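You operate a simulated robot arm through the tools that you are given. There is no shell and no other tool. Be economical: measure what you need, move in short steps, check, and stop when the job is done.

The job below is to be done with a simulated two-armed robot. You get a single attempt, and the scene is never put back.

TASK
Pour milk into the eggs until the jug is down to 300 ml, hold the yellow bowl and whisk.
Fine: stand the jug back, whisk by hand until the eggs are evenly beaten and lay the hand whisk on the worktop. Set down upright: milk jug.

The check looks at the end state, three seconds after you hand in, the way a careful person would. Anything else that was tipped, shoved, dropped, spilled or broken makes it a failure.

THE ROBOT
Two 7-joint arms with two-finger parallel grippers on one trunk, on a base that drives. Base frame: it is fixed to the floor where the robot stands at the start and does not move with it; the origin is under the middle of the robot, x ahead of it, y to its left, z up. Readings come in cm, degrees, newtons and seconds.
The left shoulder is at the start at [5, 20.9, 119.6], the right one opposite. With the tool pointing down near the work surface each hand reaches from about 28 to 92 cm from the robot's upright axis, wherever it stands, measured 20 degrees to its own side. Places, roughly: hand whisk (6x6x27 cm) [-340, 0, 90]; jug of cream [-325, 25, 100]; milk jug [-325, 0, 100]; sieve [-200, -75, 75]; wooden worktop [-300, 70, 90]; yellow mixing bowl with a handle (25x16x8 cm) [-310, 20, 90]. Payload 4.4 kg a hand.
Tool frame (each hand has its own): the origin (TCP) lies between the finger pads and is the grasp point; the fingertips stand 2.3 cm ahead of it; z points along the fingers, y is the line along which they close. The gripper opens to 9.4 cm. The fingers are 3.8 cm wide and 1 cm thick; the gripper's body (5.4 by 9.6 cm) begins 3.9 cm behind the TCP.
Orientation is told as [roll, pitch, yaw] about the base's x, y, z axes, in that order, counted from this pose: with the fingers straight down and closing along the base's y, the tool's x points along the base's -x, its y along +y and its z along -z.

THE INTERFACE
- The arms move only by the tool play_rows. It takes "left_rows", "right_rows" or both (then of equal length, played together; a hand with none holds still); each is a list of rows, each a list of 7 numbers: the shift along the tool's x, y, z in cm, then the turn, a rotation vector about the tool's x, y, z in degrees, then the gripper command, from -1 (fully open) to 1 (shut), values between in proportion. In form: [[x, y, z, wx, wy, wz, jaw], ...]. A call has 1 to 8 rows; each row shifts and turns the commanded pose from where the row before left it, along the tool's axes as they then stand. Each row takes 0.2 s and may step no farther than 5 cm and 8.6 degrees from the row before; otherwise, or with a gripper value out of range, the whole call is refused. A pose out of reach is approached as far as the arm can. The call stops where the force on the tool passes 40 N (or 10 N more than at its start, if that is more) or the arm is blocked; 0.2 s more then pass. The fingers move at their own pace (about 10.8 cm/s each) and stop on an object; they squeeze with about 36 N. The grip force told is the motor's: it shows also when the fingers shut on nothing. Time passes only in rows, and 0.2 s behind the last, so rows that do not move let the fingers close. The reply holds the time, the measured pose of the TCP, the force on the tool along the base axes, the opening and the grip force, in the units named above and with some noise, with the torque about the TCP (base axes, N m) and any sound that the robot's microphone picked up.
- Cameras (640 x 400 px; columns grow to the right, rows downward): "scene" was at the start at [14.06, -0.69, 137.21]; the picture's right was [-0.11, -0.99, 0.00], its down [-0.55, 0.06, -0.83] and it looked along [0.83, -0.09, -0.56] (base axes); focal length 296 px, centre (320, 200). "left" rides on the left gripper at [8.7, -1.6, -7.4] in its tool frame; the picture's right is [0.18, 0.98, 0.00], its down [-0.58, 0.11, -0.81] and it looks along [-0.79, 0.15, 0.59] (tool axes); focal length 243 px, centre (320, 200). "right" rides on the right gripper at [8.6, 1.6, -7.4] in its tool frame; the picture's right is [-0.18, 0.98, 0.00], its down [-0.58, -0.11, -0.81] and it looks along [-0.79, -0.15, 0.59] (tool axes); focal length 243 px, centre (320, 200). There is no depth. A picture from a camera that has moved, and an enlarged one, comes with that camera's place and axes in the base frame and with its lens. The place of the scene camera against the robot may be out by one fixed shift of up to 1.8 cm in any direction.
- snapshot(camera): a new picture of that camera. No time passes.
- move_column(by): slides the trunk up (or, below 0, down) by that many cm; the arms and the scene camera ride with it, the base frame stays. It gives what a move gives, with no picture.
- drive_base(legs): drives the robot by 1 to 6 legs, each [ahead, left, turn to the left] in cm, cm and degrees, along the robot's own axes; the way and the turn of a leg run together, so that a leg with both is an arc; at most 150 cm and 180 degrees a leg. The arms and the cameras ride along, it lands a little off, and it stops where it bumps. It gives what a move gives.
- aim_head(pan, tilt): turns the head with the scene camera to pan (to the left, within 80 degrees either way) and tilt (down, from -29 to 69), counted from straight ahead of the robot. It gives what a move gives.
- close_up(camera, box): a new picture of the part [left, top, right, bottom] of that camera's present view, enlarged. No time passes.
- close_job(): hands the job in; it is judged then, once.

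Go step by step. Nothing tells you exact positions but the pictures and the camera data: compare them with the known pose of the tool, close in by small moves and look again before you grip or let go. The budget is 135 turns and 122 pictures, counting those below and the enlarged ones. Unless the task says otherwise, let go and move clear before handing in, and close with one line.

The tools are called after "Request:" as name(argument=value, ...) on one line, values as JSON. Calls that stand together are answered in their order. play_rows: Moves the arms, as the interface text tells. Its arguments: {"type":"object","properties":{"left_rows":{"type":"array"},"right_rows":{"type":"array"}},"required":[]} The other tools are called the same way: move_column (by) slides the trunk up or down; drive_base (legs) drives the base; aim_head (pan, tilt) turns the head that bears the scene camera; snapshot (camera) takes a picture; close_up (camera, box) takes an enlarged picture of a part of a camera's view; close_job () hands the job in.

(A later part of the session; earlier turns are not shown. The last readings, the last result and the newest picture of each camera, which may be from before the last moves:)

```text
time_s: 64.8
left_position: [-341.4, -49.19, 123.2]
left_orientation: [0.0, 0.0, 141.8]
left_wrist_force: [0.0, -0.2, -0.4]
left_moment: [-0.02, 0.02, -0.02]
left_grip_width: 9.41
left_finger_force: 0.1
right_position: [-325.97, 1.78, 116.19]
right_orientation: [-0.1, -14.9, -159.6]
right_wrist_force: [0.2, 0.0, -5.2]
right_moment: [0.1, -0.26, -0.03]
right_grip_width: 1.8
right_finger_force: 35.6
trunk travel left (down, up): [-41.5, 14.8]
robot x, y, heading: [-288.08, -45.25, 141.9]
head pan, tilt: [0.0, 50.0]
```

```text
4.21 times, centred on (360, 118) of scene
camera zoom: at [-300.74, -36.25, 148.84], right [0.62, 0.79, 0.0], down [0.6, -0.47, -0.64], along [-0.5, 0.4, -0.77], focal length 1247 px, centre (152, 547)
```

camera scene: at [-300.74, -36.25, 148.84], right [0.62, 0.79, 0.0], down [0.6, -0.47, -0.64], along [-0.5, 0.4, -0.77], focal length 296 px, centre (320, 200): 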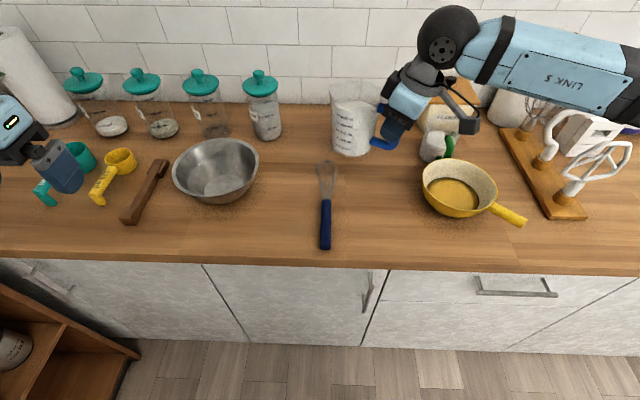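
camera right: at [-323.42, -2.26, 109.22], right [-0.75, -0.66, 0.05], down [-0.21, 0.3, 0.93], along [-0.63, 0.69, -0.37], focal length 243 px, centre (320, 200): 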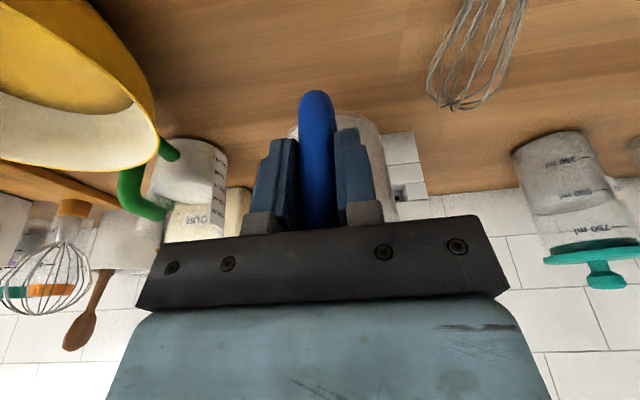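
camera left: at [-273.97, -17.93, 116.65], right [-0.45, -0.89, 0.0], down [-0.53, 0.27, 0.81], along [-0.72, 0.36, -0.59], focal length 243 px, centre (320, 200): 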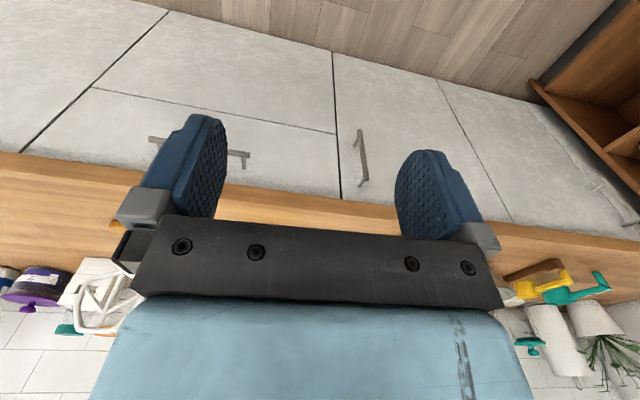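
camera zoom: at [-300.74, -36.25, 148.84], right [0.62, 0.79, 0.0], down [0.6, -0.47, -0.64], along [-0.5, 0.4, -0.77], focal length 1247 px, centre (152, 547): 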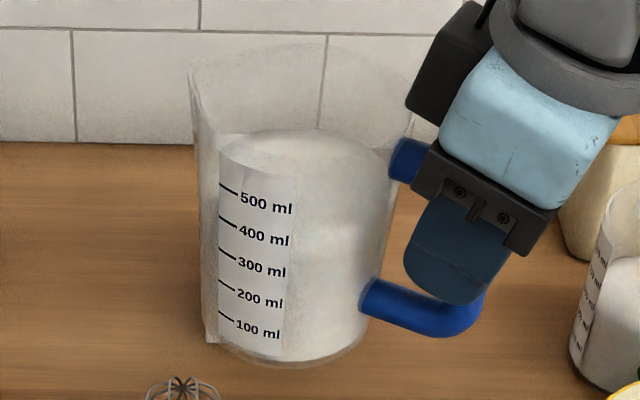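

The graduations are legible but the surface is seen obliquely. I raise the jug to eye level to read it edge-on.

Request:
play_rows(right_rows=[[-1, 0, -3.7, 0, 0, 0, 1], [-1, 0, -3.7, 0, 0, 0, 1], [-1, 0, -3.7, 0, 0, 0, 1], [-1, 0, -3.7, 0, 0, 0, 1], [-1, 0, -3.7, 0, 0, 0, 1], [-1, 0, -3.7, 0, 0, 0, 1], [-1, 0, -3.7, 0, 0, 0, 1], [0, 0, 0, 0, 0, 0, 1]])

Request:
aim_head(pan=-5, tilt=5)

Request:
snapshot(camera="scene")

```text
time_s: 66.6
left_position: [-341.36, -49.1, 123.0]
left_orientation: [0.1, 0.0, 141.9]
left_wrist_force: [0.4, -0.4, 0.2]
left_moment: [-0.03, 0.02, -0.01]
left_grip_width: 9.41
left_finger_force: 0.1
right_position: [-326.07, 1.92, 143.18]
right_orientation: [0.0, -14.9, -159.6]
right_wrist_force: [0.2, 0.6, -4.9]
right_moment: [0.13, -0.28, 0.0]
right_grip_width: 1.8
right_finger_force: 36.0
trunk travel left (down, up): [-41.5, 14.8]
robot x, y, heading: [-287.88, -45.33, 141.4]
head pan, tilt: [0.0, 50.0]
```

```text
time_s: 67.8
left_position: [-341.38, -49.17, 123.03]
left_orientation: [0.1, 0.0, 141.8]
left_wrist_force: [-0.5, -1.2, -0.2]
left_moment: [-0.02, 0.01, 0.05]
left_grip_width: 9.4
left_finger_force: 0.0
right_position: [-325.97, 1.76, 143.17]
right_orientation: [-0.1, -15.0, -159.6]
right_wrist_force: [0.6, 0.3, -5.7]
right_moment: [0.1, -0.25, 0.0]
right_grip_width: 1.79
right_finger_force: 36.0
trunk travel left (down, up): [-41.5, 14.8]
robot x, y, heading: [-287.68, -45.57, 141.9]
head pan, tilt: [-5.0, 5.0]
```

```text
87 pictures are left
camera scene: at [-301.39, -34.7, 155.83], right [0.68, 0.73, 0.0], down [0.06, -0.06, -1.0], along [-0.73, 0.68, -0.09], focal length 296 px, centre (320, 200)
```

scene: 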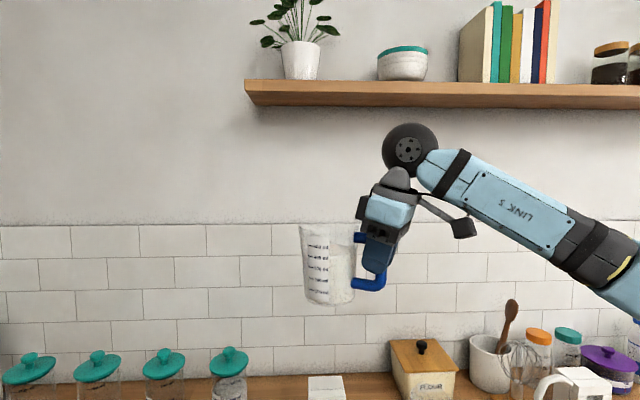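

Request:
close_up(camera="scene", box=[285, 210, 395, 315])

```text
3.81 times, centred on (340, 262) of scene
camera zoom: at [-301.39, -34.7, 155.83], right [0.68, 0.73, 0.0], down [0.06, -0.06, -1.0], along [-0.73, 0.68, -0.09], focal length 1129 px, centre (244, -38)
```

zoom: 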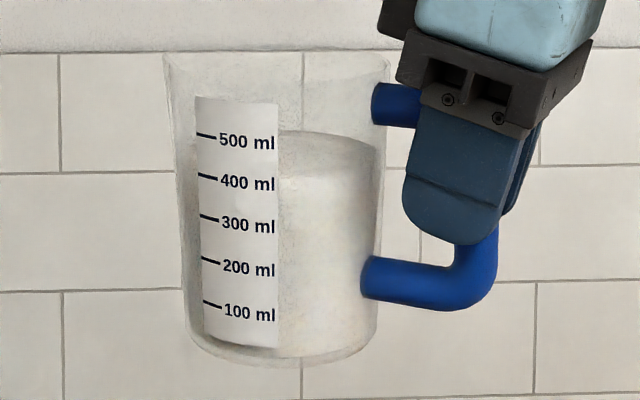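

Edge-on, the level stands at about 410–420 ml, so roughly 110–120 ml must go; the spout is opposite the handle. I turn the jug so the spout points to my right, toward the bowl.

Request:
play_rows(right_rows=[[0, 0, 0, 2.17, 0, 8.11, 1], [0, 0, 0, 2.17, 0, 8.11, 1], [0, 0, 0, 2.17, 0, 8.11, 1], [0, 0, 0, 2.17, 0, 8.11, 1], [0, 0, 0, 2.17, 0, 8.11, 1], [0, 0, 0, 2.17, 0, 8.11, 1], [0, 0, 0, 2.17, 0, 8.11, 1], [0, 0, 0, 2.17, 0, 8.11, 1]])

Request:
play_rows(right_rows=[[0, 0, 0, 2.17, 0, 8.11, 1], [0, 0, 0, 2.17, 0, 8.11, 1], [0, 0, 0, 2.17, 0, 8.11, 1], [0, 0, 0, 2.17, 0, 8.11, 1], [0, 0, 0, 2.17, 0, 8.11, 1], [0, 0, 0, 2.17, 0, 8.11, 1], [0, 0, 0, 2.17, 0, 8.11, 1], [0, 0, 0, 2.17, 0, 8.11, 1]])

Request:
aim_head(pan=-12, tilt=35)

Request:
snapshot(camera="scene")

```text
time_s: 69.5
left_position: [-341.44, -49.2, 123.07]
left_orientation: [0.0, 0.0, 142.0]
left_wrist_force: [0.6, 0.2, 0.5]
left_moment: [-0.02, -0.02, -0.02]
left_grip_width: 9.39
left_finger_force: 0.0
right_position: [-326.04, 1.64, 143.16]
right_orientation: [-0.2, -15.0, 133.1]
right_wrist_force: [-0.9, -0.1, -4.7]
right_moment: [-0.25, -0.23, -0.01]
right_grip_width: 1.78
right_finger_force: 36.1
trunk travel left (down, up): [-41.5, 14.8]
robot x, y, heading: [-287.8, -45.97, 141.9]
head pan, tilt: [-5.0, 5.0]
```

```text
time_s: 71.3
left_position: [-341.33, -49.27, 123.04]
left_orientation: [0.0, 0.0, 141.9]
left_wrist_force: [0.6, -1.1, 0.5]
left_moment: [0.03, -0.02, 0.02]
left_grip_width: 9.39
left_finger_force: 0.1
right_position: [-325.93, 1.7, 143.06]
right_orientation: [-0.1, -15.1, 66.0]
right_wrist_force: [0.9, -0.3, -5.7]
right_moment: [-0.26, 0.1, 0.04]
right_grip_width: 1.78
right_finger_force: 36.3
trunk travel left (down, up): [-41.5, 14.8]
robot x, y, heading: [-288.06, -45.61, 142.1]
head pan, tilt: [-5.0, 5.0]
```

```text
time_s: 72.3
left_position: [-341.4, -49.14, 123.04]
left_orientation: [0.0, 0.0, 141.8]
left_wrist_force: [-0.2, -0.6, 0.0]
left_moment: [0.01, 0.03, -0.02]
left_grip_width: 9.36
left_finger_force: 0.1
right_position: [-325.93, 1.83, 143.0]
right_orientation: [0.0, -15.2, 66.1]
right_wrist_force: [0.4, 0.2, -4.0]
right_moment: [-0.27, 0.15, 0.02]
right_grip_width: 1.78
right_finger_force: 35.8
trunk travel left (down, up): [-41.5, 14.8]
robot x, y, heading: [-287.7, -45.55, 141.8]
head pan, tilt: [-12.0, 35.0]
```

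```text
85 pictures are left
camera scene: at [-300.32, -34.23, 151.02], right [0.77, 0.64, 0.0], down [0.37, -0.44, -0.82], along [-0.52, 0.63, -0.57], focal length 296 px, centre (320, 200)
```

scene: 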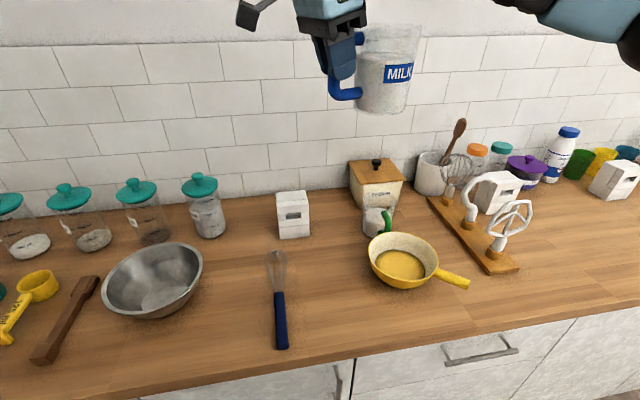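

The spout now points right. I lower the jug to just left of the bowl, high enough that the tilted jug will clear the bowl's rim.

Request:
play_rows(right_rows=[[0.26, -0.44, 3.81, 0, 0, 0, 1], [0.26, -0.44, 3.81, 0, 0, 0, 1], [0.26, -0.44, 3.81, 0, 0, 0, 1], [0.26, -0.44, 3.81, 0, 0, 0, 1], [0.26, -0.44, 3.81, 0, 0, 0, 1], [0.26, -0.44, 3.81, 0, 0, 0, 1], [0.26, -0.44, 3.5, 0, 0, 0, 1], [0, 0, 0, 0, 0, 0, 1]])

Request:
snapshot(camera="scene")

Request:
snapshot(camera="right")

```text
time_s: 74.1
left_position: [-341.39, -49.18, 122.88]
left_orientation: [0.0, -0.1, 141.9]
left_wrist_force: [0.4, -0.1, -0.2]
left_moment: [-0.01, -0.02, -0.02]
left_grip_width: 9.42
left_finger_force: 0.1
right_position: [-321.16, 5.13, 117.16]
right_orientation: [0.0, -15.1, 66.1]
right_wrist_force: [-0.1, -0.7, -5.4]
right_moment: [-0.25, 0.11, -0.04]
right_grip_width: 1.79
right_finger_force: 36.0
trunk travel left (down, up): [-41.5, 14.8]
robot x, y, heading: [-287.52, -45.82, 141.8]
head pan, tilt: [-12.0, 35.0]
```

```text
84 pictures are left
camera scene: at [-300.33, -34.3, 151.02], right [0.77, 0.64, 0.0], down [0.37, -0.44, -0.82], along [-0.52, 0.63, -0.57], focal length 296 px, centre (320, 200)
```

scene: 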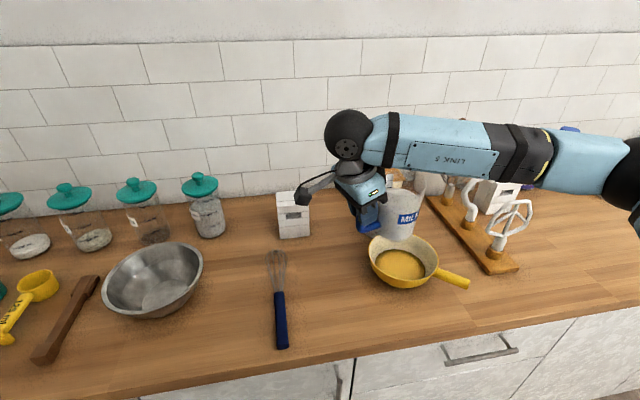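

```text
83 pictures are left
camera right: at [-326.84, -3.63, 121.94], right [-0.83, 0.56, 0.05], down [0.24, 0.28, 0.93], along [0.51, 0.78, -0.36], focal length 243 px, centre (320, 200)
```

right: 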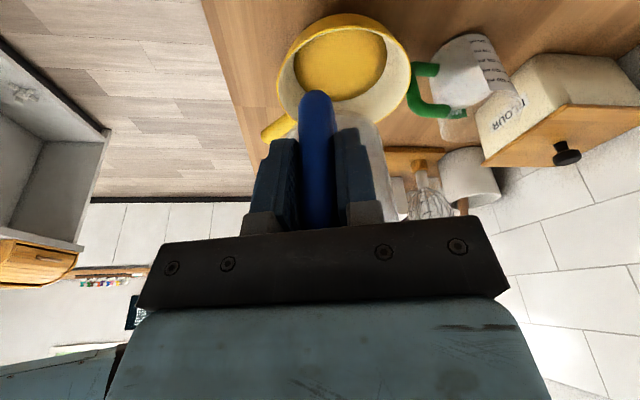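

Combining both wrist views, the worktop is really ≈88 and the bowl centre ≈(-317.2, 18), rim z≈95.7. I line up the jug and tilt it to 40°, still short of pouring.

Request:
play_rows(right_rows=[[-0.4, 0.8, 3, 0, 0, 0, 1], [-0.4, 0.8, 3, 0, 0, 0, 1], [0, 0, 0, 0, 8, 0, 1], [0, 0, 0, 0, 8, 0, 1], [0, 0, 0, 0, 8, 0, 1], [0, 0, 0, 0, 8, 0, 1], [0, 0, 0, 0, 7, 0, 1], [0, 0, 0, 0, 0, 0, 1]])

Request:
close_up(camera="scene", box=[310, 150, 490, 300])

Request:
snapshot(camera="right")

```text
time_s: 75.9
left_position: [-341.32, -49.14, 123.17]
left_orientation: [0.0, 0.0, 141.8]
left_wrist_force: [0.5, 0.8, -0.3]
left_moment: [0.0, 0.04, 0.0]
left_grip_width: 9.39
left_finger_force: 0.0
right_position: [-321.64, 7.94, 111.44]
right_orientation: [0.1, 24.0, 66.2]
right_wrist_force: [0.7, 1.2, -4.4]
right_moment: [0.11, -0.11, -0.04]
right_grip_width: 1.77
right_finger_force: 35.3
trunk travel left (down, up): [-41.5, 14.8]
robot x, y, heading: [-287.92, -45.37, 141.8]
head pan, tilt: [-12.0, 35.0]
```

```text
2.67 times, centred on (400, 225) of scene
camera zoom: at [-300.31, -34.23, 151.02], right [0.77, 0.64, 0.0], down [0.37, -0.44, -0.82], along [-0.52, 0.63, -0.57], focal length 790 px, centre (107, 133)
```

zoom: 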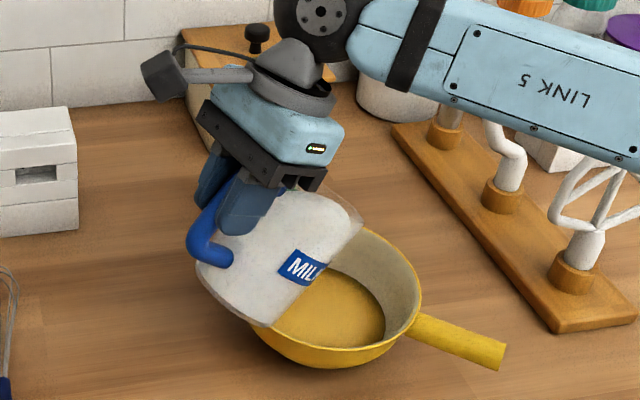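

```text
81 pictures are left
camera right: at [-325.1, 4.22, 121.7], right [-0.83, 0.55, -0.07], down [0.45, 0.74, 0.5], along [0.33, 0.38, -0.86], focal length 243 px, centre (320, 200)
```

right: 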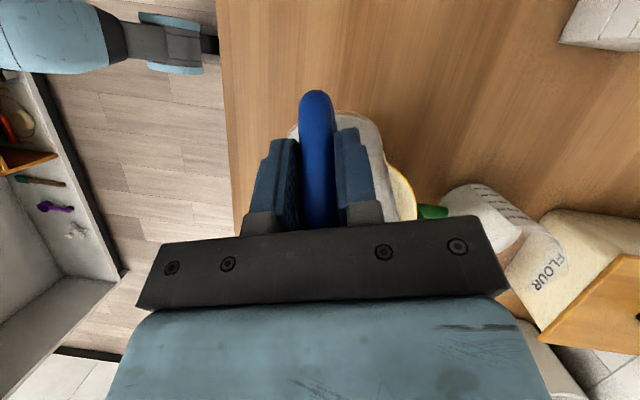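

Not pouring yet, but the moment reading has shifted, so I want to rule out contact with the bowl; I raise 3 cm and compare.

Request:
play_rows(right_rows=[[0.61, 0, -1.37, 0, 0, 0, 1], [0.61, 0, -1.37, 0, 0, 0, 1], [0, 0, 0, 0, 0, 0, 1]])

Request:
close_up(camera="scene", box=[310, 150, 490, 300])

```text
time_s: 76.7
left_position: [-341.35, -49.25, 123.09]
left_orientation: [0.0, 0.0, 141.9]
left_wrist_force: [0.5, 0.3, 0.0]
left_moment: [0.0, 0.0, -0.03]
left_grip_width: 9.38
left_finger_force: 0.0
right_position: [-321.63, 8.07, 114.48]
right_orientation: [0.0, 24.1, 66.1]
right_wrist_force: [-0.1, 0.6, -6.5]
right_moment: [-0.14, 0.09, 0.0]
right_grip_width: 1.8
right_finger_force: 36.5
trunk travel left (down, up): [-41.5, 14.8]
robot x, y, heading: [-287.91, -45.56, 142.1]
head pan, tilt: [-12.0, 35.0]
```

```text
2.67 times, centred on (400, 225) of scene
camera zoom: at [-300.32, -34.2, 151.01], right [0.77, 0.64, 0.0], down [0.37, -0.44, -0.82], along [-0.52, 0.63, -0.57], focal length 790 px, centre (107, 133)
```

zoom: 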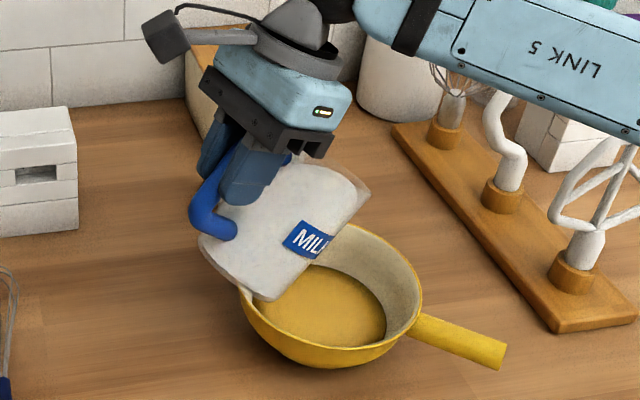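

There had been a light touch of the jug's bottom corner on the bowl rim; now clear and the bowl is unmoved. The spout is over the bowl, so I tilt on gradually.

Request:
play_rows(right_rows=[[0, 0, 0, 0, 3, 0, 1], [0, 0, 0, 0, 3, 0, 1], [0, 0, 0, 0, 0, 0, 1]])

Request:
close_up(camera="scene", box=[310, 150, 490, 300])

```text
time_s: 77.5
left_position: [-341.38, -49.2, 123.0]
left_orientation: [0.0, 0.0, 141.9]
left_wrist_force: [1.1, 1.1, 0.9]
left_moment: [0.0, 0.02, -0.02]
left_grip_width: 9.4
left_finger_force: 0.0
right_position: [-321.8, 7.99, 114.47]
right_orientation: [-0.1, 30.0, 66.1]
right_wrist_force: [-0.5, 0.1, -4.1]
right_moment: [-0.09, 0.06, -0.03]
right_grip_width: 1.78
right_finger_force: 35.6
trunk travel left (down, up): [-41.5, 14.8]
robot x, y, heading: [-288.12, -45.07, 141.7]
head pan, tilt: [-12.0, 35.0]
```

```text
2.67 times, centred on (400, 225) of scene
camera zoom: at [-300.33, -34.25, 151.02], right [0.77, 0.64, 0.0], down [0.37, -0.44, -0.82], along [-0.52, 0.63, -0.57], focal length 790 px, centre (107, 133)
```

zoom: 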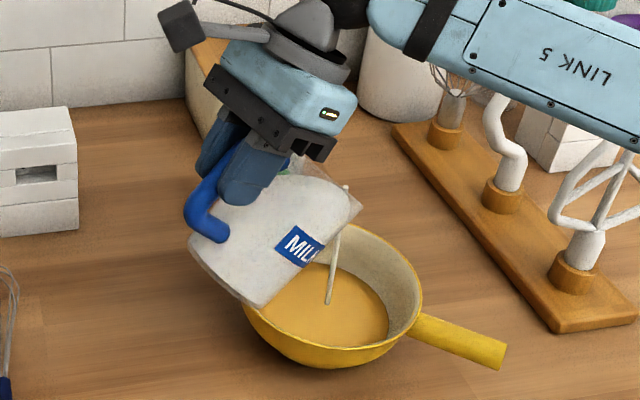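

Milk is pouring in a thin stream into the middle of the bowl. I hold here and watch the weight.

Request:
play_rows(right_rows=[[0, 0, 0, 0, 0, 0, 1], [0, 0, 0, 0, 0, 0, 1], [0, 0, 0, 0, 0, 0, 1], [0, 0, 0, 0, 0, 0, 1]])

Request:
close_up(camera="scene", box=[310, 150, 490, 300])

```text
time_s: 78.5
left_position: [-341.45, -49.19, 123.15]
left_orientation: [-0.1, 0.0, 141.9]
left_wrist_force: [-0.2, -0.6, 0.0]
left_moment: [0.02, 0.01, -0.01]
left_grip_width: 9.41
left_finger_force: 0.0
right_position: [-321.7, 8.01, 114.38]
right_orientation: [0.0, 29.8, 66.1]
right_wrist_force: [0.1, 0.1, -3.9]
right_moment: [-0.09, 0.09, -0.02]
right_grip_width: 1.76
right_finger_force: 36.2
trunk travel left (down, up): [-41.5, 14.8]
robot x, y, heading: [-288.21, -45.54, 141.7]
head pan, tilt: [-12.0, 35.0]
```

```text
2.67 times, centred on (400, 225) of scene
camera zoom: at [-300.32, -34.23, 151.02], right [0.77, 0.64, 0.0], down [0.37, -0.44, -0.82], along [-0.52, 0.63, -0.57], focal length 790 px, centre (107, 133)
```

zoom: 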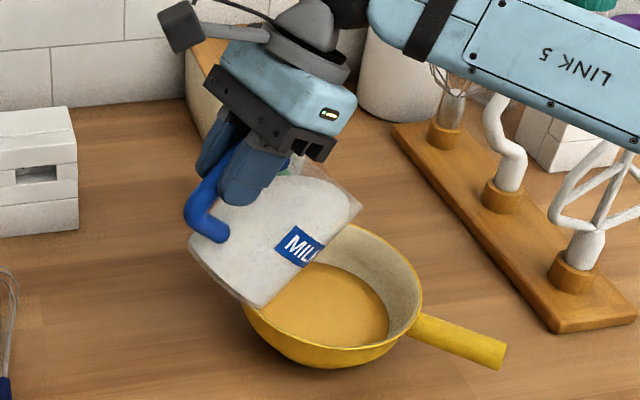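

The stream stopped at this tilt. I tilt 4° more, let it run out, and read the weight.

Request:
play_rows(right_rows=[[0, 0, 0, 0, 2, 0, 1], [0, 0, 0, 0, 2, 0, 1], [0, 0, 0, 0, 0, 0, 1], [0, 0, 0, 0, 0, 0, 1], [0, 0, 0, 0, 0, 0, 1], [0, 0, 0, 0, 0, 0, 1]])

Request:
play_rows(right_rows=[[0, 0, 0, 0, 0, 0, 1]])

Request:
play_rows(right_rows=[[0, 0, 0, 0, 0, 0, 1]])

Request:
play_rows(right_rows=[[0, 0, 0, 0, 0, 0, 1]])

Request:
play_rows(right_rows=[[0, 0, 0, 0, 0, 0, 1]])

Request:
close_up(camera="scene", box=[310, 150, 490, 300])

```text
time_s: 79.9
left_position: [-341.39, -49.21, 123.18]
left_orientation: [0.0, 0.0, 141.9]
left_wrist_force: [0.0, 0.7, 0.3]
left_moment: [-0.01, -0.03, 0.01]
left_grip_width: 9.4
left_finger_force: 0.1
right_position: [-321.69, 7.98, 114.49]
right_orientation: [0.0, 33.9, 66.1]
right_wrist_force: [-0.1, 0.5, -4.9]
right_moment: [-0.07, 0.02, -0.01]
right_grip_width: 1.77
right_finger_force: 36.0
trunk travel left (down, up): [-41.5, 14.8]
robot x, y, heading: [-288.0, -45.33, 141.7]
head pan, tilt: [-12.0, 35.0]
```

```text
time_s: 80.3
left_position: [-341.37, -49.2, 123.08]
left_orientation: [0.0, 0.0, 142.0]
left_wrist_force: [-0.1, 0.6, -0.1]
left_moment: [-0.02, -0.01, 0.01]
left_grip_width: 9.42
left_finger_force: 0.0
right_position: [-321.69, 8.02, 114.5]
right_orientation: [-0.1, 33.8, 66.2]
right_wrist_force: [0.3, -0.1, -4.9]
right_moment: [-0.06, 0.01, 0.03]
right_grip_width: 1.77
right_finger_force: 35.7
trunk travel left (down, up): [-41.5, 14.8]
robot x, y, heading: [-287.85, -45.67, 141.7]
head pan, tilt: [-12.0, 35.0]
```

```text
time_s: 80.7
left_position: [-341.35, -49.17, 122.99]
left_orientation: [0.1, 0.0, 141.7]
left_wrist_force: [-0.8, -0.1, -1.0]
left_moment: [0.01, -0.01, -0.02]
left_grip_width: 9.37
left_finger_force: 0.0
right_position: [-321.75, 8.06, 114.53]
right_orientation: [0.0, 33.9, 66.2]
right_wrist_force: [0.1, -0.2, -3.3]
right_moment: [-0.11, 0.04, 0.01]
right_grip_width: 1.79
right_finger_force: 36.2
trunk travel left (down, up): [-41.5, 14.8]
robot x, y, heading: [-287.58, -45.79, 141.5]
head pan, tilt: [-12.0, 35.0]
```

```text
time_s: 81.1
left_position: [-341.33, -49.07, 123.18]
left_orientation: [0.1, 0.0, 141.8]
left_wrist_force: [-0.1, 0.7, 0.7]
left_moment: [-0.02, -0.02, 0.0]
left_grip_width: 9.39
left_finger_force: 0.2
right_position: [-321.8, 7.99, 114.38]
right_orientation: [-0.1, 33.9, 66.1]
right_wrist_force: [-0.5, -0.4, -4.8]
right_moment: [-0.07, 0.03, -0.03]
right_grip_width: 1.78
right_finger_force: 35.8
trunk travel left (down, up): [-41.5, 14.8]
robot x, y, heading: [-287.76, -45.33, 142.1]
head pan, tilt: [-12.0, 35.0]
```

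```text
time_s: 81.5
left_position: [-341.3, -49.19, 123.18]
left_orientation: [0.0, 0.0, 141.8]
left_wrist_force: [0.7, -0.4, 0.4]
left_moment: [0.02, -0.04, 0.0]
left_grip_width: 9.4
left_finger_force: 0.0
right_position: [-321.8, 8.03, 114.52]
right_orientation: [0.1, 33.9, 66.1]
right_wrist_force: [0.2, 0.0, -4.3]
right_moment: [-0.08, 0.09, -0.02]
right_grip_width: 1.78
right_finger_force: 36.0
trunk travel left (down, up): [-41.5, 14.8]
robot x, y, heading: [-287.88, -45.65, 141.8]
head pan, tilt: [-12.0, 35.0]
```

```text
2.67 times, centred on (400, 225) of scene
camera zoom: at [-300.31, -34.23, 151.02], right [0.77, 0.64, 0.0], down [0.37, -0.44, -0.82], along [-0.52, 0.63, -0.57], focal length 790 px, centre (107, 133)
```

zoom: 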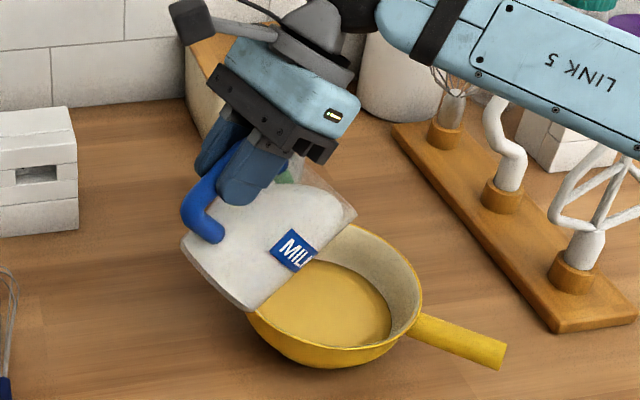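

About 0.7 N lighter, i.e. ~75 ml out, so maybe 340 ml remain. I right the jug, raise it and turn the scale to the camera for a reading.

Request:
play_rows(right_rows=[[1.1, 0, -1.66, 0, -6, 0, 1], [1, 0, -2.5, 0, -8, 0, 1], [1, 0, -3, 0, -8, 0, 1], [0.5, 0, -3.5, 0, -8, 0, 1], [0, 0, -3.5, 0, -8, 0, 1], [0, 0, -3.5, 0, -8, 0, 1], [-0.5, 0, -3.5, 0, -3, 0, 1]])

Request:
play_rows(right_rows=[[-0.9, 0, -3.5, -2.17, 0, -8.11, 1], [-0.9, 0, -3.5, -2.17, 0, -8.11, 1], [0, 0, 0, -2.17, 0, -8.11, 1], [0, 0, 0, -2.17, 0, -8.11, 1], [0, 0, 0, -2.17, 0, -8.11, 1], [0, 0, 0, -2.17, 0, -8.11, 1], [0, 0, 0, -2.17, 0, -8.11, 1], [0, 0, 0, -2.17, 0, -8.11, 1]])

Request:
play_rows(right_rows=[[0, 0, 0, -2.17, 0, -8.11, 1], [0, 0, 0, -2.17, 0, -8.11, 1], [0, 0, 0, -2.17, 0, -8.11, 1], [0, 0, 0, -2.17, 0, -8.11, 1], [0, 0, 0, -2.17, 0, -8.11, 1], [0, 0, 0, -2.17, 0, -8.11, 1], [0, 0, 0, -2.17, 0, -8.11, 1], [0, 0, 0, -2.17, 0, -8.11, 1]])

Request:
aim_head(pan=-5, tilt=5)

Request:
snapshot(camera="scene")

```text
time_s: 83.1
left_position: [-341.32, -49.27, 123.1]
left_orientation: [0.0, -0.1, 142.0]
left_wrist_force: [0.5, -0.1, 0.7]
left_moment: [0.01, 0.05, -0.02]
left_grip_width: 9.42
left_finger_force: 0.2
right_position: [-321.55, 8.22, 136.55]
right_orientation: [0.0, -15.2, 66.0]
right_wrist_force: [0.4, -0.6, -4.5]
right_moment: [-0.2, 0.1, -0.02]
right_grip_width: 1.79
right_finger_force: 36.0
trunk travel left (down, up): [-41.5, 14.8]
robot x, y, heading: [-287.92, -45.63, 141.9]
head pan, tilt: [-12.0, 35.0]
```

```text
time_s: 84.9
left_position: [-341.46, -49.19, 123.1]
left_orientation: [0.0, 0.1, 141.8]
left_wrist_force: [1.7, 0.2, -0.3]
left_moment: [-0.04, 0.01, -0.01]
left_grip_width: 9.42
left_finger_force: 0.1
right_position: [-321.5, 8.32, 143.52]
right_orientation: [-0.1, -15.0, 133.4]
right_wrist_force: [0.2, 0.0, -4.0]
right_moment: [-0.23, -0.18, -0.03]
right_grip_width: 1.76
right_finger_force: 36.0
trunk travel left (down, up): [-41.5, 14.8]
robot x, y, heading: [-287.88, -45.12, 141.6]
head pan, tilt: [-12.0, 35.0]
```

```text
time_s: 86.7
left_position: [-341.34, -49.14, 123.06]
left_orientation: [0.1, 0.0, 141.8]
left_wrist_force: [-0.1, -0.7, 0.2]
left_moment: [-0.01, -0.01, -0.02]
left_grip_width: 9.4
left_finger_force: 0.1
right_position: [-321.63, 8.21, 143.51]
right_orientation: [0.0, -14.9, -165.4]
right_wrist_force: [-0.4, -0.4, -4.2]
right_moment: [0.0, -0.29, 0.0]
right_grip_width: 1.78
right_finger_force: 35.8
right hand out of reach, approached as far as the arm can: row 8
trunk travel left (down, up): [-41.5, 14.8]
robot x, y, heading: [-288.09, -45.81, 141.8]
head pan, tilt: [-12.0, 35.0]
```

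```text
time_s: 87.7
left_position: [-341.37, -49.15, 123.12]
left_orientation: [0.0, 0.0, 141.8]
left_wrist_force: [-1.4, 0.2, 0.0]
left_moment: [-0.02, 0.03, 0.02]
left_grip_width: 9.39
left_finger_force: 0.0
right_position: [-321.48, 8.11, 143.63]
right_orientation: [0.0, -15.0, -165.5]
right_wrist_force: [-0.2, 0.2, -3.8]
right_moment: [0.04, -0.19, 0.02]
right_grip_width: 1.76
right_finger_force: 36.4
trunk travel left (down, up): [-41.5, 14.8]
robot x, y, heading: [-287.86, -45.43, 141.7]
head pan, tilt: [-5.0, 5.0]
```

```text
76 pictures are left
camera scene: at [-301.4, -34.7, 155.82], right [0.69, 0.73, 0.0], down [0.06, -0.06, -1.0], along [-0.73, 0.68, -0.09], focal length 296 px, centre (320, 200)
```

scene: 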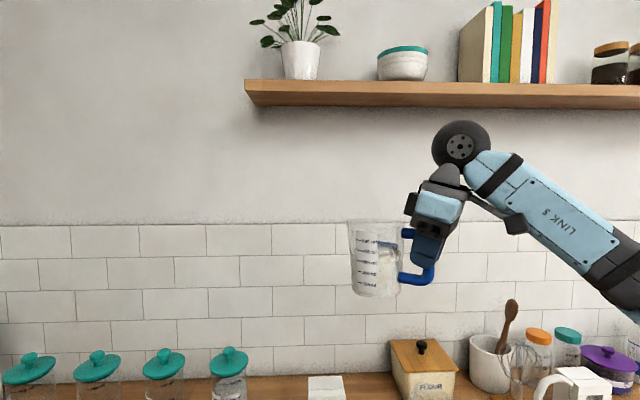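

Request:
close_up(camera="scene", box=[335, 210, 445, 310])

```text
4.00 times, centred on (390, 260) of scene
camera zoom: at [-301.4, -34.7, 155.82], right [0.69, 0.73, 0.0], down [0.06, -0.06, -1.0], along [-0.73, 0.68, -0.09], focal length 1185 px, centre (40, -40)
```

zoom: 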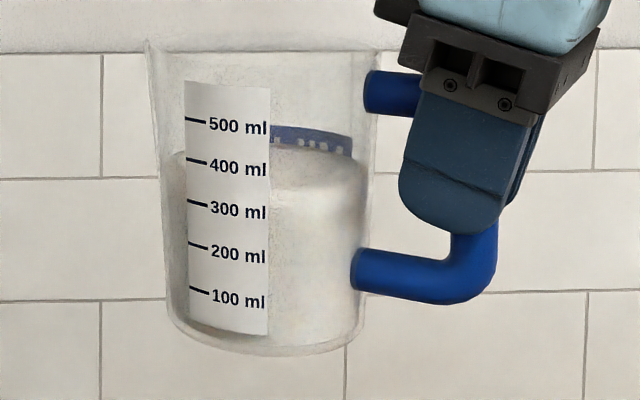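

Level looks like ~345 ml, but I want it edge-on; I raise the jug another 11 cm and zoom.

Request:
play_rows(right_rows=[[-0.95, 0, -3.5, 1.1, 0, 4, 1], [-0.95, 0, -3.5, 1.1, 0, 4, 1], [-0.95, 0, -3.5, 1.1, 0, 4, 1], [0, 0, 0, 0, 0, 0, 1]])

Request:
close_up(camera="scene", box=[340, 140, 430, 250])

```text
time_s: 88.7
left_position: [-341.41, -49.16, 123.05]
left_orientation: [0.0, 0.0, 141.8]
left_wrist_force: [0.7, -0.3, 0.7]
left_moment: [0.02, -0.03, 0.01]
left_grip_width: 9.39
left_finger_force: 0.1
right_position: [-321.82, 8.17, 154.49]
right_orientation: [-0.1, -14.9, -178.0]
right_wrist_force: [0.5, 0.3, -5.3]
right_moment: [0.01, -0.25, 0.03]
right_grip_width: 1.79
right_finger_force: 36.0
trunk travel left (down, up): [-41.5, 14.8]
robot x, y, heading: [-287.86, -45.75, 141.6]
head pan, tilt: [-5.0, 5.0]
```

```text
3.64 times, centred on (385, 195) of scene
camera zoom: at [-301.41, -34.65, 155.83], right [0.69, 0.73, 0.0], down [0.06, -0.06, -1.0], along [-0.73, 0.68, -0.09], focal length 1077 px, centre (84, 218)
```

zoom: 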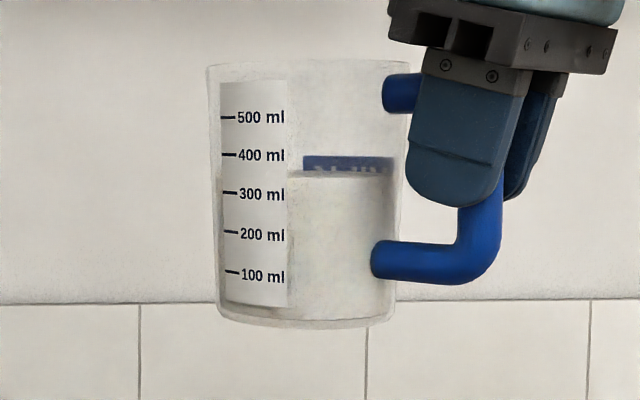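

Edge-on it reads ≈342 ml at the tilt of 49°; for 300 ml I need about 52.7°. I bring the jug back over the bowl.

Request:
play_rows(right_rows=[[0.62, 0, 2.32, 2.145, 0, 8.01, 1], [0.62, 0, 2.32, 2.145, 0, 8.01, 1], [0.62, 0, 2.32, 2.145, 0, 8.01, 1], [0.62, 0, 2.32, 2.145, 0, 8.01, 1], [0.62, 0, 2.32, 2.145, 0, 8.01, 1], [0.62, 0, 2.32, 2.145, 0, 8.01, 1], [0.62, 0, 2.32, 2.145, 0, 8.01, 1]])

Request:
play_rows(right_rows=[[0.62, 0, 2.32, 2.145, 0, 8.01, 1], [0.62, 0, 2.32, 2.145, 0, 8.01, 1], [0.62, 0, 2.32, 2.145, 0, 8.01, 1], [0.62, 0, 2.32, 2.145, 0, 8.01, 1], [0.62, 0, 2.32, 2.145, 0, 8.01, 1], [0.62, 0, 2.32, 2.145, 0, 8.01, 1], [0.62, 0, 2.32, 2.145, 0, 8.01, 1], [0, 0, 0, 0, 0, 0, 1]])

Request:
aim_head(pan=-12, tilt=35)

```text
time_s: 90.2
left_position: [-341.42, -49.06, 123.08]
left_orientation: [0.2, 0.1, 141.7]
left_wrist_force: [-0.4, 0.9, 0.4]
left_moment: [0.0, 0.01, 0.01]
left_grip_width: 9.4
left_finger_force: 0.0
right_position: [-321.71, 8.46, 137.75]
right_orientation: [-0.1, -15.1, 123.7]
right_wrist_force: [-0.8, 0.2, -4.7]
right_moment: [-0.22, -0.1, 0.0]
right_grip_width: 1.82
right_finger_force: 36.2
trunk travel left (down, up): [-41.5, 14.8]
robot x, y, heading: [-287.95, -45.55, 141.7]
head pan, tilt: [-5.0, 5.0]
```

```text
time_s: 92.0
left_position: [-341.45, -49.18, 123.01]
left_orientation: [0.1, 0.0, 141.9]
left_wrist_force: [0.5, 0.0, 0.5]
left_moment: [0.02, 0.02, 0.01]
left_grip_width: 9.41
left_finger_force: 0.1
right_position: [-321.5, 8.1, 121.07]
right_orientation: [-0.1, -15.2, 65.8]
right_wrist_force: [-0.1, 0.1, -4.4]
right_moment: [-0.25, 0.1, -0.01]
right_grip_width: 1.8
right_finger_force: 36.0
trunk travel left (down, up): [-41.5, 14.8]
robot x, y, heading: [-287.4, -45.65, 141.8]
head pan, tilt: [-5.0, 5.0]
```

```text
time_s: 93.0
left_position: [-341.38, -49.13, 122.99]
left_orientation: [0.1, 0.0, 141.8]
left_wrist_force: [0.0, 0.7, -0.9]
left_moment: [-0.01, -0.01, -0.01]
left_grip_width: 9.42
left_finger_force: 0.0
right_position: [-321.44, 8.15, 120.98]
right_orientation: [-0.1, -15.2, 66.0]
right_wrist_force: [0.3, -0.1, -4.6]
right_moment: [-0.21, 0.1, 0.0]
right_grip_width: 1.76
right_finger_force: 36.3
trunk travel left (down, up): [-41.5, 14.8]
robot x, y, heading: [-288.08, -45.44, 141.9]
head pan, tilt: [-12.0, 35.0]
```

Aligned. I lower to the same height as before and tilt to the computed angle.

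Request:
play_rows(right_rows=[[0.8, 0, 3, 0, 0, 0, 1], [0.78, 0, 2.9, 0, 0, 0, 1], [0, 0, 0, 0, 8, 0, 1], [0, 0, 0, 0, 8, 0, 1], [0, 0, 0, 0, 8, 0, 1], [0, 0, 0, 0, 8, 0, 1], [0, 0, 0, 0, 8, 0, 1], [0, 0, 0, 0, 5, 0, 1]])

Request:
play_rows(right_rows=[[0, 0, 0, 0, 3, 0, 1], [0, 0, 0, 0, 2, 0, 1], [0, 0, 0, 0, 2.4, 0, 1], [0, 0, 0, 0, 0, 0, 1], [0, 0, 0, 0, 0, 0, 1]])

Request:
close_up(camera="scene", box=[310, 150, 490, 300])

Request:
play_rows(right_rows=[[0, 0, 0, 0, 0, 0, 1], [0, 0, 0, 0, 0, 0, 1], [0, 0, 0, 0, 0, 0, 1], [0, 0, 0, 0, 0, 0, 1], [0, 0, 0, 0, 0, 0, 1]])

Request:
close_up(camera="scene", box=[310, 150, 490, 300])

```text
time_s: 94.8
left_position: [-341.34, -49.21, 123.03]
left_orientation: [-0.1, 0.1, 141.8]
left_wrist_force: [0.2, 1.1, 0.8]
left_moment: [-0.01, -0.03, 0.0]
left_grip_width: 9.37
left_finger_force: 0.0
right_position: [-321.46, 8.35, 114.72]
right_orientation: [0.0, 30.0, 65.9]
right_wrist_force: [0.5, -0.4, -4.5]
right_moment: [-0.08, 0.01, 0.0]
right_grip_width: 1.78
right_finger_force: 35.9
trunk travel left (down, up): [-41.5, 14.8]
robot x, y, heading: [-287.78, -45.71, 141.6]
head pan, tilt: [-12.0, 35.0]
```

```text
time_s: 96.0
left_position: [-341.37, -49.28, 123.13]
left_orientation: [-0.1, 0.1, 141.9]
left_wrist_force: [0.5, 0.5, -0.1]
left_moment: [-0.03, -0.01, 0.0]
left_grip_width: 9.41
left_finger_force: 0.0
right_position: [-321.56, 8.19, 114.67]
right_orientation: [0.1, 37.3, 65.9]
right_wrist_force: [0.4, 0.6, -4.0]
right_moment: [-0.07, 0.0, 0.0]
right_grip_width: 1.82
right_finger_force: 35.9
trunk travel left (down, up): [-41.5, 14.8]
robot x, y, heading: [-287.61, -45.53, 141.8]
head pan, tilt: [-12.0, 35.0]
```

```text
2.67 times, centred on (400, 225) of scene
camera zoom: at [-300.31, -34.23, 151.02], right [0.77, 0.64, 0.0], down [0.37, -0.44, -0.82], along [-0.52, 0.63, -0.57], focal length 790 px, centre (107, 133)
```

zoom: 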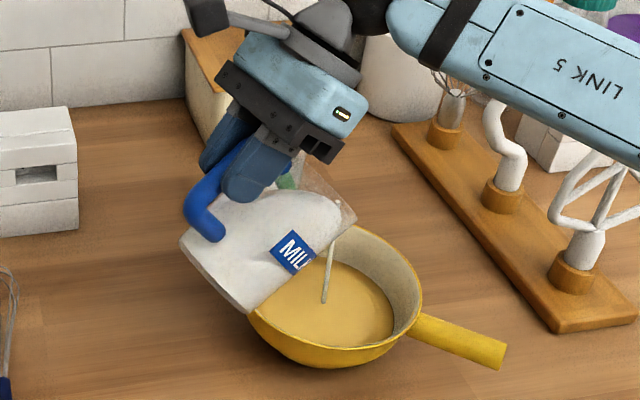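

```text
time_s: 97.2
left_position: [-341.37, -49.16, 123.08]
left_orientation: [0.1, 0.0, 141.8]
left_wrist_force: [0.1, 0.4, -0.6]
left_moment: [0.0, 0.01, 0.02]
left_grip_width: 9.39
left_finger_force: 0.0
right_position: [-321.55, 8.29, 114.74]
right_orientation: [0.1, 37.2, 66.0]
right_wrist_force: [-0.3, -0.3, -3.9]
right_moment: [-0.07, 0.01, -0.03]
right_grip_width: 1.77
right_finger_force: 36.2
trunk travel left (down, up): [-41.5, 14.8]
robot x, y, heading: [-287.73, -46.0, 142.0]
head pan, tilt: [-12.0, 35.0]
```

```text
2.67 times, centred on (400, 225) of scene
camera zoom: at [-300.31, -34.23, 151.02], right [0.77, 0.64, 0.0], down [0.37, -0.44, -0.82], along [-0.52, 0.63, -0.57], focal length 790 px, centre (107, 133)
```

zoom: 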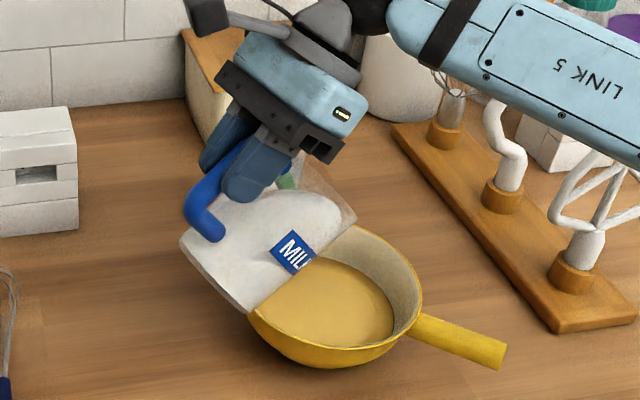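

The flow has ended at this tilt. I right the jug and raise it to eye level again for a reading.

Request:
play_rows(right_rows=[[1.1, 0, -1.66, 0, -6, 0, 1], [1, 0, -2.5, 0, -8, 0, 1], [1, 0, -3, 0, -8, 0, 1], [0.5, 0, -3.5, 0, -8, 0, 1], [0, 0, -3.5, 0, -8, 0, 1], [0, 0, -3.5, 0, -8, 0, 1], [-0.5, 0, -3.5, 0, -6.4, 0, 1]])

Request:
play_rows(right_rows=[[-0.7, 0, -2.6, -2.145, 0, -8.01, 1], [-0.7, 0, -2.6, -2.145, 0, -8.01, 1], [-0.7, 0, -2.6, -2.145, 0, -8.01, 1], [-0.7, 0, -2.6, -2.145, 0, -8.01, 1], [-0.7, 0, -2.6, -2.145, 0, -8.01, 1], [-0.7, 0, -2.6, -2.145, 0, -8.01, 1], [-0.7, 0, -2.6, -2.145, 0, -8.01, 1]])

Request:
play_rows(right_rows=[[0, 0, 0, -2.145, 0, -8.01, 1], [0, 0, 0, -2.145, 0, -8.01, 1], [0, 0, 0, -2.145, 0, -8.01, 1], [0, 0, 0, -2.145, 0, -8.01, 1], [0, 0, 0, -2.145, 0, -8.01, 1], [0, 0, 0, -2.145, 0, -8.01, 1], [0, 0, 0, -2.145, 0, -8.01, 1], [0, 0, 0, 0, 0, 0, 1]])

Request:
aim_head(pan=-5, tilt=5)

Request:
close_up(camera="scene", box=[340, 140, 430, 250])

```text
time_s: 98.8
left_position: [-341.49, -49.4, 123.1]
left_orientation: [0.0, -0.2, 141.8]
left_wrist_force: [-0.5, -0.7, -0.3]
left_moment: [0.02, -0.01, -0.02]
left_grip_width: 9.41
left_finger_force: 0.1
right_position: [-320.89, 9.37, 136.77]
right_orientation: [-0.1, -15.4, 65.9]
right_wrist_force: [0.2, -0.3, -4.6]
right_moment: [-0.17, 0.1, 0.04]
right_grip_width: 1.76
right_finger_force: 35.7
trunk travel left (down, up): [-41.5, 14.8]
robot x, y, heading: [-287.63, -45.36, 141.7]
head pan, tilt: [-12.0, 35.0]
```

```text
time_s: 100.4
left_position: [-341.37, -49.11, 123.03]
left_orientation: [0.0, -0.2, 142.0]
left_wrist_force: [0.6, -0.6, -0.3]
left_moment: [0.03, 0.0, -0.05]
left_grip_width: 9.4
left_finger_force: 0.0
right_position: [-320.97, 9.81, 155.53]
right_orientation: [-0.1, -15.1, 124.2]
right_wrist_force: [-0.2, -0.3, -4.7]
right_moment: [-0.19, -0.15, 0.02]
right_grip_width: 1.76
right_finger_force: 35.9
trunk travel left (down, up): [-41.5, 14.8]
robot x, y, heading: [-287.89, -45.29, 141.7]
head pan, tilt: [-12.0, 35.0]
```

```text
time_s: 102.2
left_position: [-341.41, -49.13, 122.99]
left_orientation: [0.0, 0.0, 142.0]
left_wrist_force: [0.1, -0.5, 0.3]
left_moment: [-0.03, 0.02, -0.01]
left_grip_width: 9.42
left_finger_force: 0.0
right_position: [-321.05, 9.95, 155.4]
right_orientation: [-0.1, -14.8, -177.9]
right_wrist_force: [0.3, -0.5, -3.6]
right_moment: [0.01, -0.19, 0.01]
right_grip_width: 1.8
right_finger_force: 36.1
trunk travel left (down, up): [-41.5, 14.8]
robot x, y, heading: [-287.61, -45.74, 142.0]
head pan, tilt: [-12.0, 35.0]
```

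```text
time_s: 103.2
left_position: [-341.41, -49.17, 123.13]
left_orientation: [-0.1, 0.1, 141.9]
left_wrist_force: [1.1, -0.5, 0.7]
left_moment: [0.0, 0.01, -0.04]
left_grip_width: 9.42
left_finger_force: 0.1
right_position: [-321.0, 9.92, 155.5]
right_orientation: [-0.1, -14.8, -177.9]
right_wrist_force: [0.1, 0.0, -3.8]
right_moment: [0.04, -0.25, 0.01]
right_grip_width: 1.79
right_finger_force: 36.1
trunk travel left (down, up): [-41.5, 14.8]
robot x, y, heading: [-287.3, -45.72, 141.8]
head pan, tilt: [-5.0, 5.0]
```

```text
3.64 times, centred on (385, 195) of scene
camera zoom: at [-301.38, -34.7, 155.83], right [0.69, 0.73, 0.0], down [0.06, -0.06, -1.0], along [-0.73, 0.68, -0.09], focal length 1077 px, centre (84, 218)
```

zoom: 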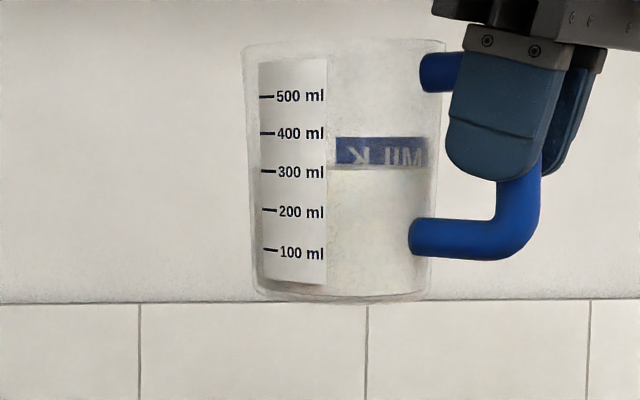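

Request:
close_up(camera="scene", box=[405, 165, 465, 205])

```text
10.00 times, centred on (435, 185) of scene
camera zoom: at [-301.38, -34.7, 155.83], right [0.69, 0.73, 0.0], down [0.06, -0.06, -1.0], along [-0.73, 0.68, -0.09], focal length 2963 px, centre (-830, 350)
```

zoom: 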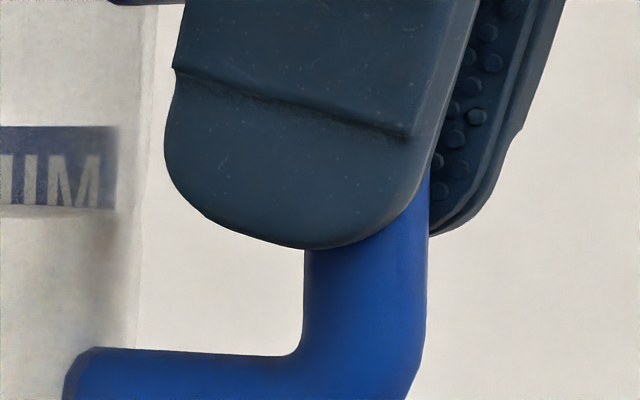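

Request:
close_up(camera="scene", box=[360, 168, 412, 203])

```text
11.43 times, centred on (386, 186) of scene
camera zoom: at [-301.38, -34.7, 155.83], right [0.69, 0.73, 0.0], down [0.06, -0.06, -1.0], along [-0.73, 0.68, -0.09], focal length 3386 px, centre (-434, 366)
```

zoom: 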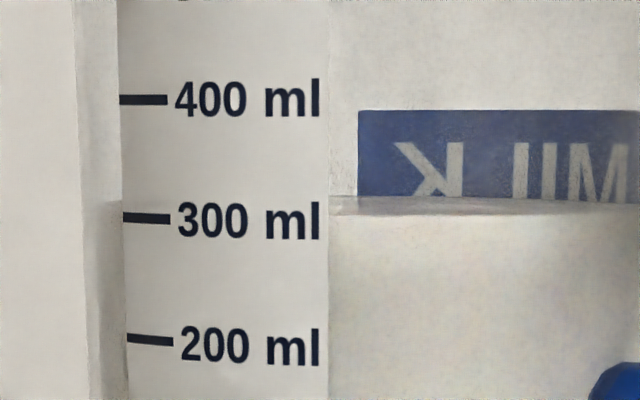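

It reads ≈305 ml – good. I now turn the jug back to its original orientation and bring it down toward its old place.

Request:
play_rows(right_rows=[[0.9, 0, 3.4, 2.09, 0, 7.79, 1], [0.9, 0, 3.4, 2.09, 0, 7.79, 1], [0.9, 0, 3.4, 2.09, 0, 7.79, 1], [0.9, 0, 3.4, 2.09, 0, 7.79, 1], [0.9, 0, 3.4, 2.09, 0, 7.79, 1], [0, 0, 0, 0, 0, 0, 1]])

Request:
play_rows(right_rows=[[-0.5, 2.35, 2, 0, 0, 0, 1], [-0.5, 2.35, 2, 0, 0, 0, 1], [-0.5, 2.35, 4, 0, 0, 0, 1], [0, 2.35, 4, 0, 0, 0, 1], [0.9, 0, 4, 0, 0, 0, 1], [0.9, 0, 4, 0, 0, 0, 1], [0.9, 0, 4, 0, 0, 0, 1], [0, 0, 0, 0, 0, 0, 1]])

Request:
aim_head(pan=0, tilt=50)

Request:
snapshot(camera="scene")

```text
time_s: 104.5
left_position: [-341.38, -49.12, 123.17]
left_orientation: [0.1, 0.0, 141.9]
left_wrist_force: [0.9, 0.4, 0.4]
left_moment: [0.03, -0.01, 0.02]
left_grip_width: 9.38
left_finger_force: 0.1
right_position: [-320.98, 9.8, 137.86]
right_orientation: [-0.1, -14.9, 141.7]
right_wrist_force: [0.3, 0.4, -3.5]
right_moment: [-0.16, -0.18, -0.01]
right_grip_width: 1.76
right_finger_force: 36.4
trunk travel left (down, up): [-41.5, 14.8]
robot x, y, heading: [-287.66, -45.32, 141.8]
head pan, tilt: [-5.0, 5.0]
```

```text
time_s: 106.3
left_position: [-341.43, -49.15, 123.22]
left_orientation: [0.0, 0.0, 141.8]
left_wrist_force: [0.0, -0.7, -0.9]
left_moment: [0.03, -0.01, -0.02]
left_grip_width: 9.39
left_finger_force: 0.0
right_position: [-330.58, 5.77, 114.25]
right_orientation: [-0.1, -15.0, 141.8]
right_wrist_force: [0.7, -0.6, -3.1]
right_moment: [-0.14, -0.17, -0.01]
right_grip_width: 1.75
right_finger_force: 36.5
trunk travel left (down, up): [-41.5, 14.8]
robot x, y, heading: [-288.0, -45.42, 142.1]
head pan, tilt: [-5.0, 5.0]
```

```text
time_s: 107.5
left_position: [-341.46, -49.09, 122.99]
left_orientation: [0.0, -0.1, 141.8]
left_wrist_force: [0.7, -0.2, -0.2]
left_moment: [0.0, -0.03, 0.01]
left_grip_width: 9.42
left_finger_force: 0.2
right_position: [-330.68, 5.75, 114.19]
right_orientation: [0.0, -15.0, 141.8]
right_wrist_force: [-0.3, 0.0, -3.9]
right_moment: [-0.12, -0.17, 0.01]
right_grip_width: 1.75
right_finger_force: 36.1
trunk travel left (down, up): [-41.5, 14.8]
robot x, y, heading: [-287.57, -45.58, 141.9]
head pan, tilt: [0.0, 50.0]
```

```text
68 pictures are left
camera scene: at [-300.74, -36.24, 148.85], right [0.62, 0.79, 0.0], down [0.6, -0.47, -0.64], along [-0.51, 0.4, -0.77], focal length 296 px, centre (320, 200)
```

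scene: 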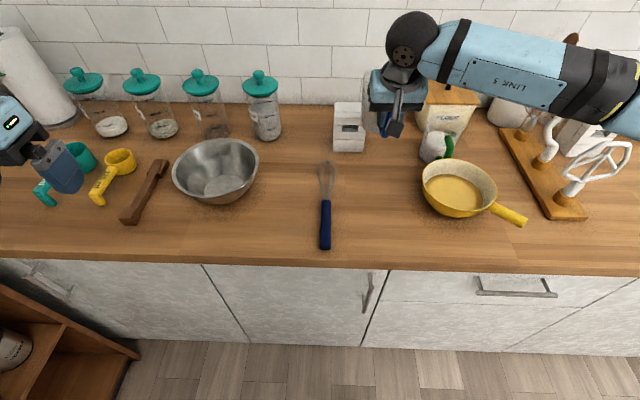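

I lower the jug onto its place, slowly at the end.

Request:
play_rows(right_rows=[[1.2, 0.2, 3.5, 0, 0, 0, 1], [0.93, 0, 3.5, 0, 0, 0, 1], [0.93, 0, 3.5, 0, 0, 0, 1], [0.93, 0, 3.5, 0, 0, 0, 1], [0.19, 0, 0.72, 0, 0, 0, 1], [0.13, 0, 0.48, 0, 0, 0, 1], [0.08, 0, 0.3, 0, 0, 0, 1]])

Request:
close_up(camera="scene", box=[320, 90, 440, 200])

```text
time_s: 109.1
left_position: [-341.37, -49.2, 123.12]
left_orientation: [0.0, -0.1, 141.8]
left_wrist_force: [-0.4, 1.0, -0.5]
left_moment: [-0.01, 0.0, 0.03]
left_grip_width: 9.43
left_finger_force: 0.1
right_position: [-330.57, 5.33, 98.15]
right_orientation: [-0.1, -15.0, 141.7]
right_wrist_force: [0.8, -0.2, -4.1]
right_moment: [-0.16, -0.19, -0.01]
right_grip_width: 1.8
right_finger_force: 36.4
trunk travel left (down, up): [-41.5, 14.8]
robot x, y, heading: [-288.01, -45.31, 141.8]
head pan, tilt: [0.0, 50.0]
```

```text
3.64 times, centred on (380, 145) of scene
camera zoom: at [-300.74, -36.24, 148.84], right [0.62, 0.79, 0.0], down [0.6, -0.47, -0.64], along [-0.5, 0.4, -0.77], focal length 1077 px, centre (102, 400)
```

zoom: 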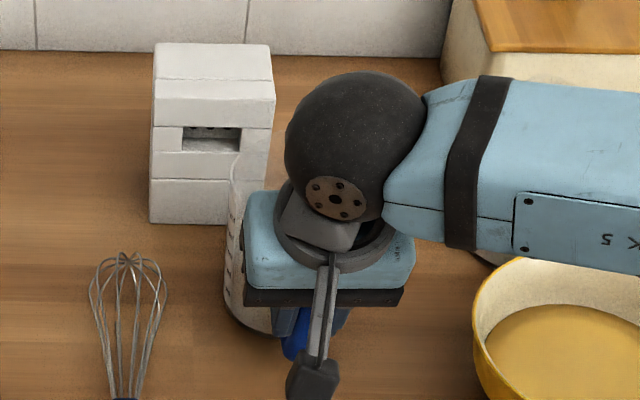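

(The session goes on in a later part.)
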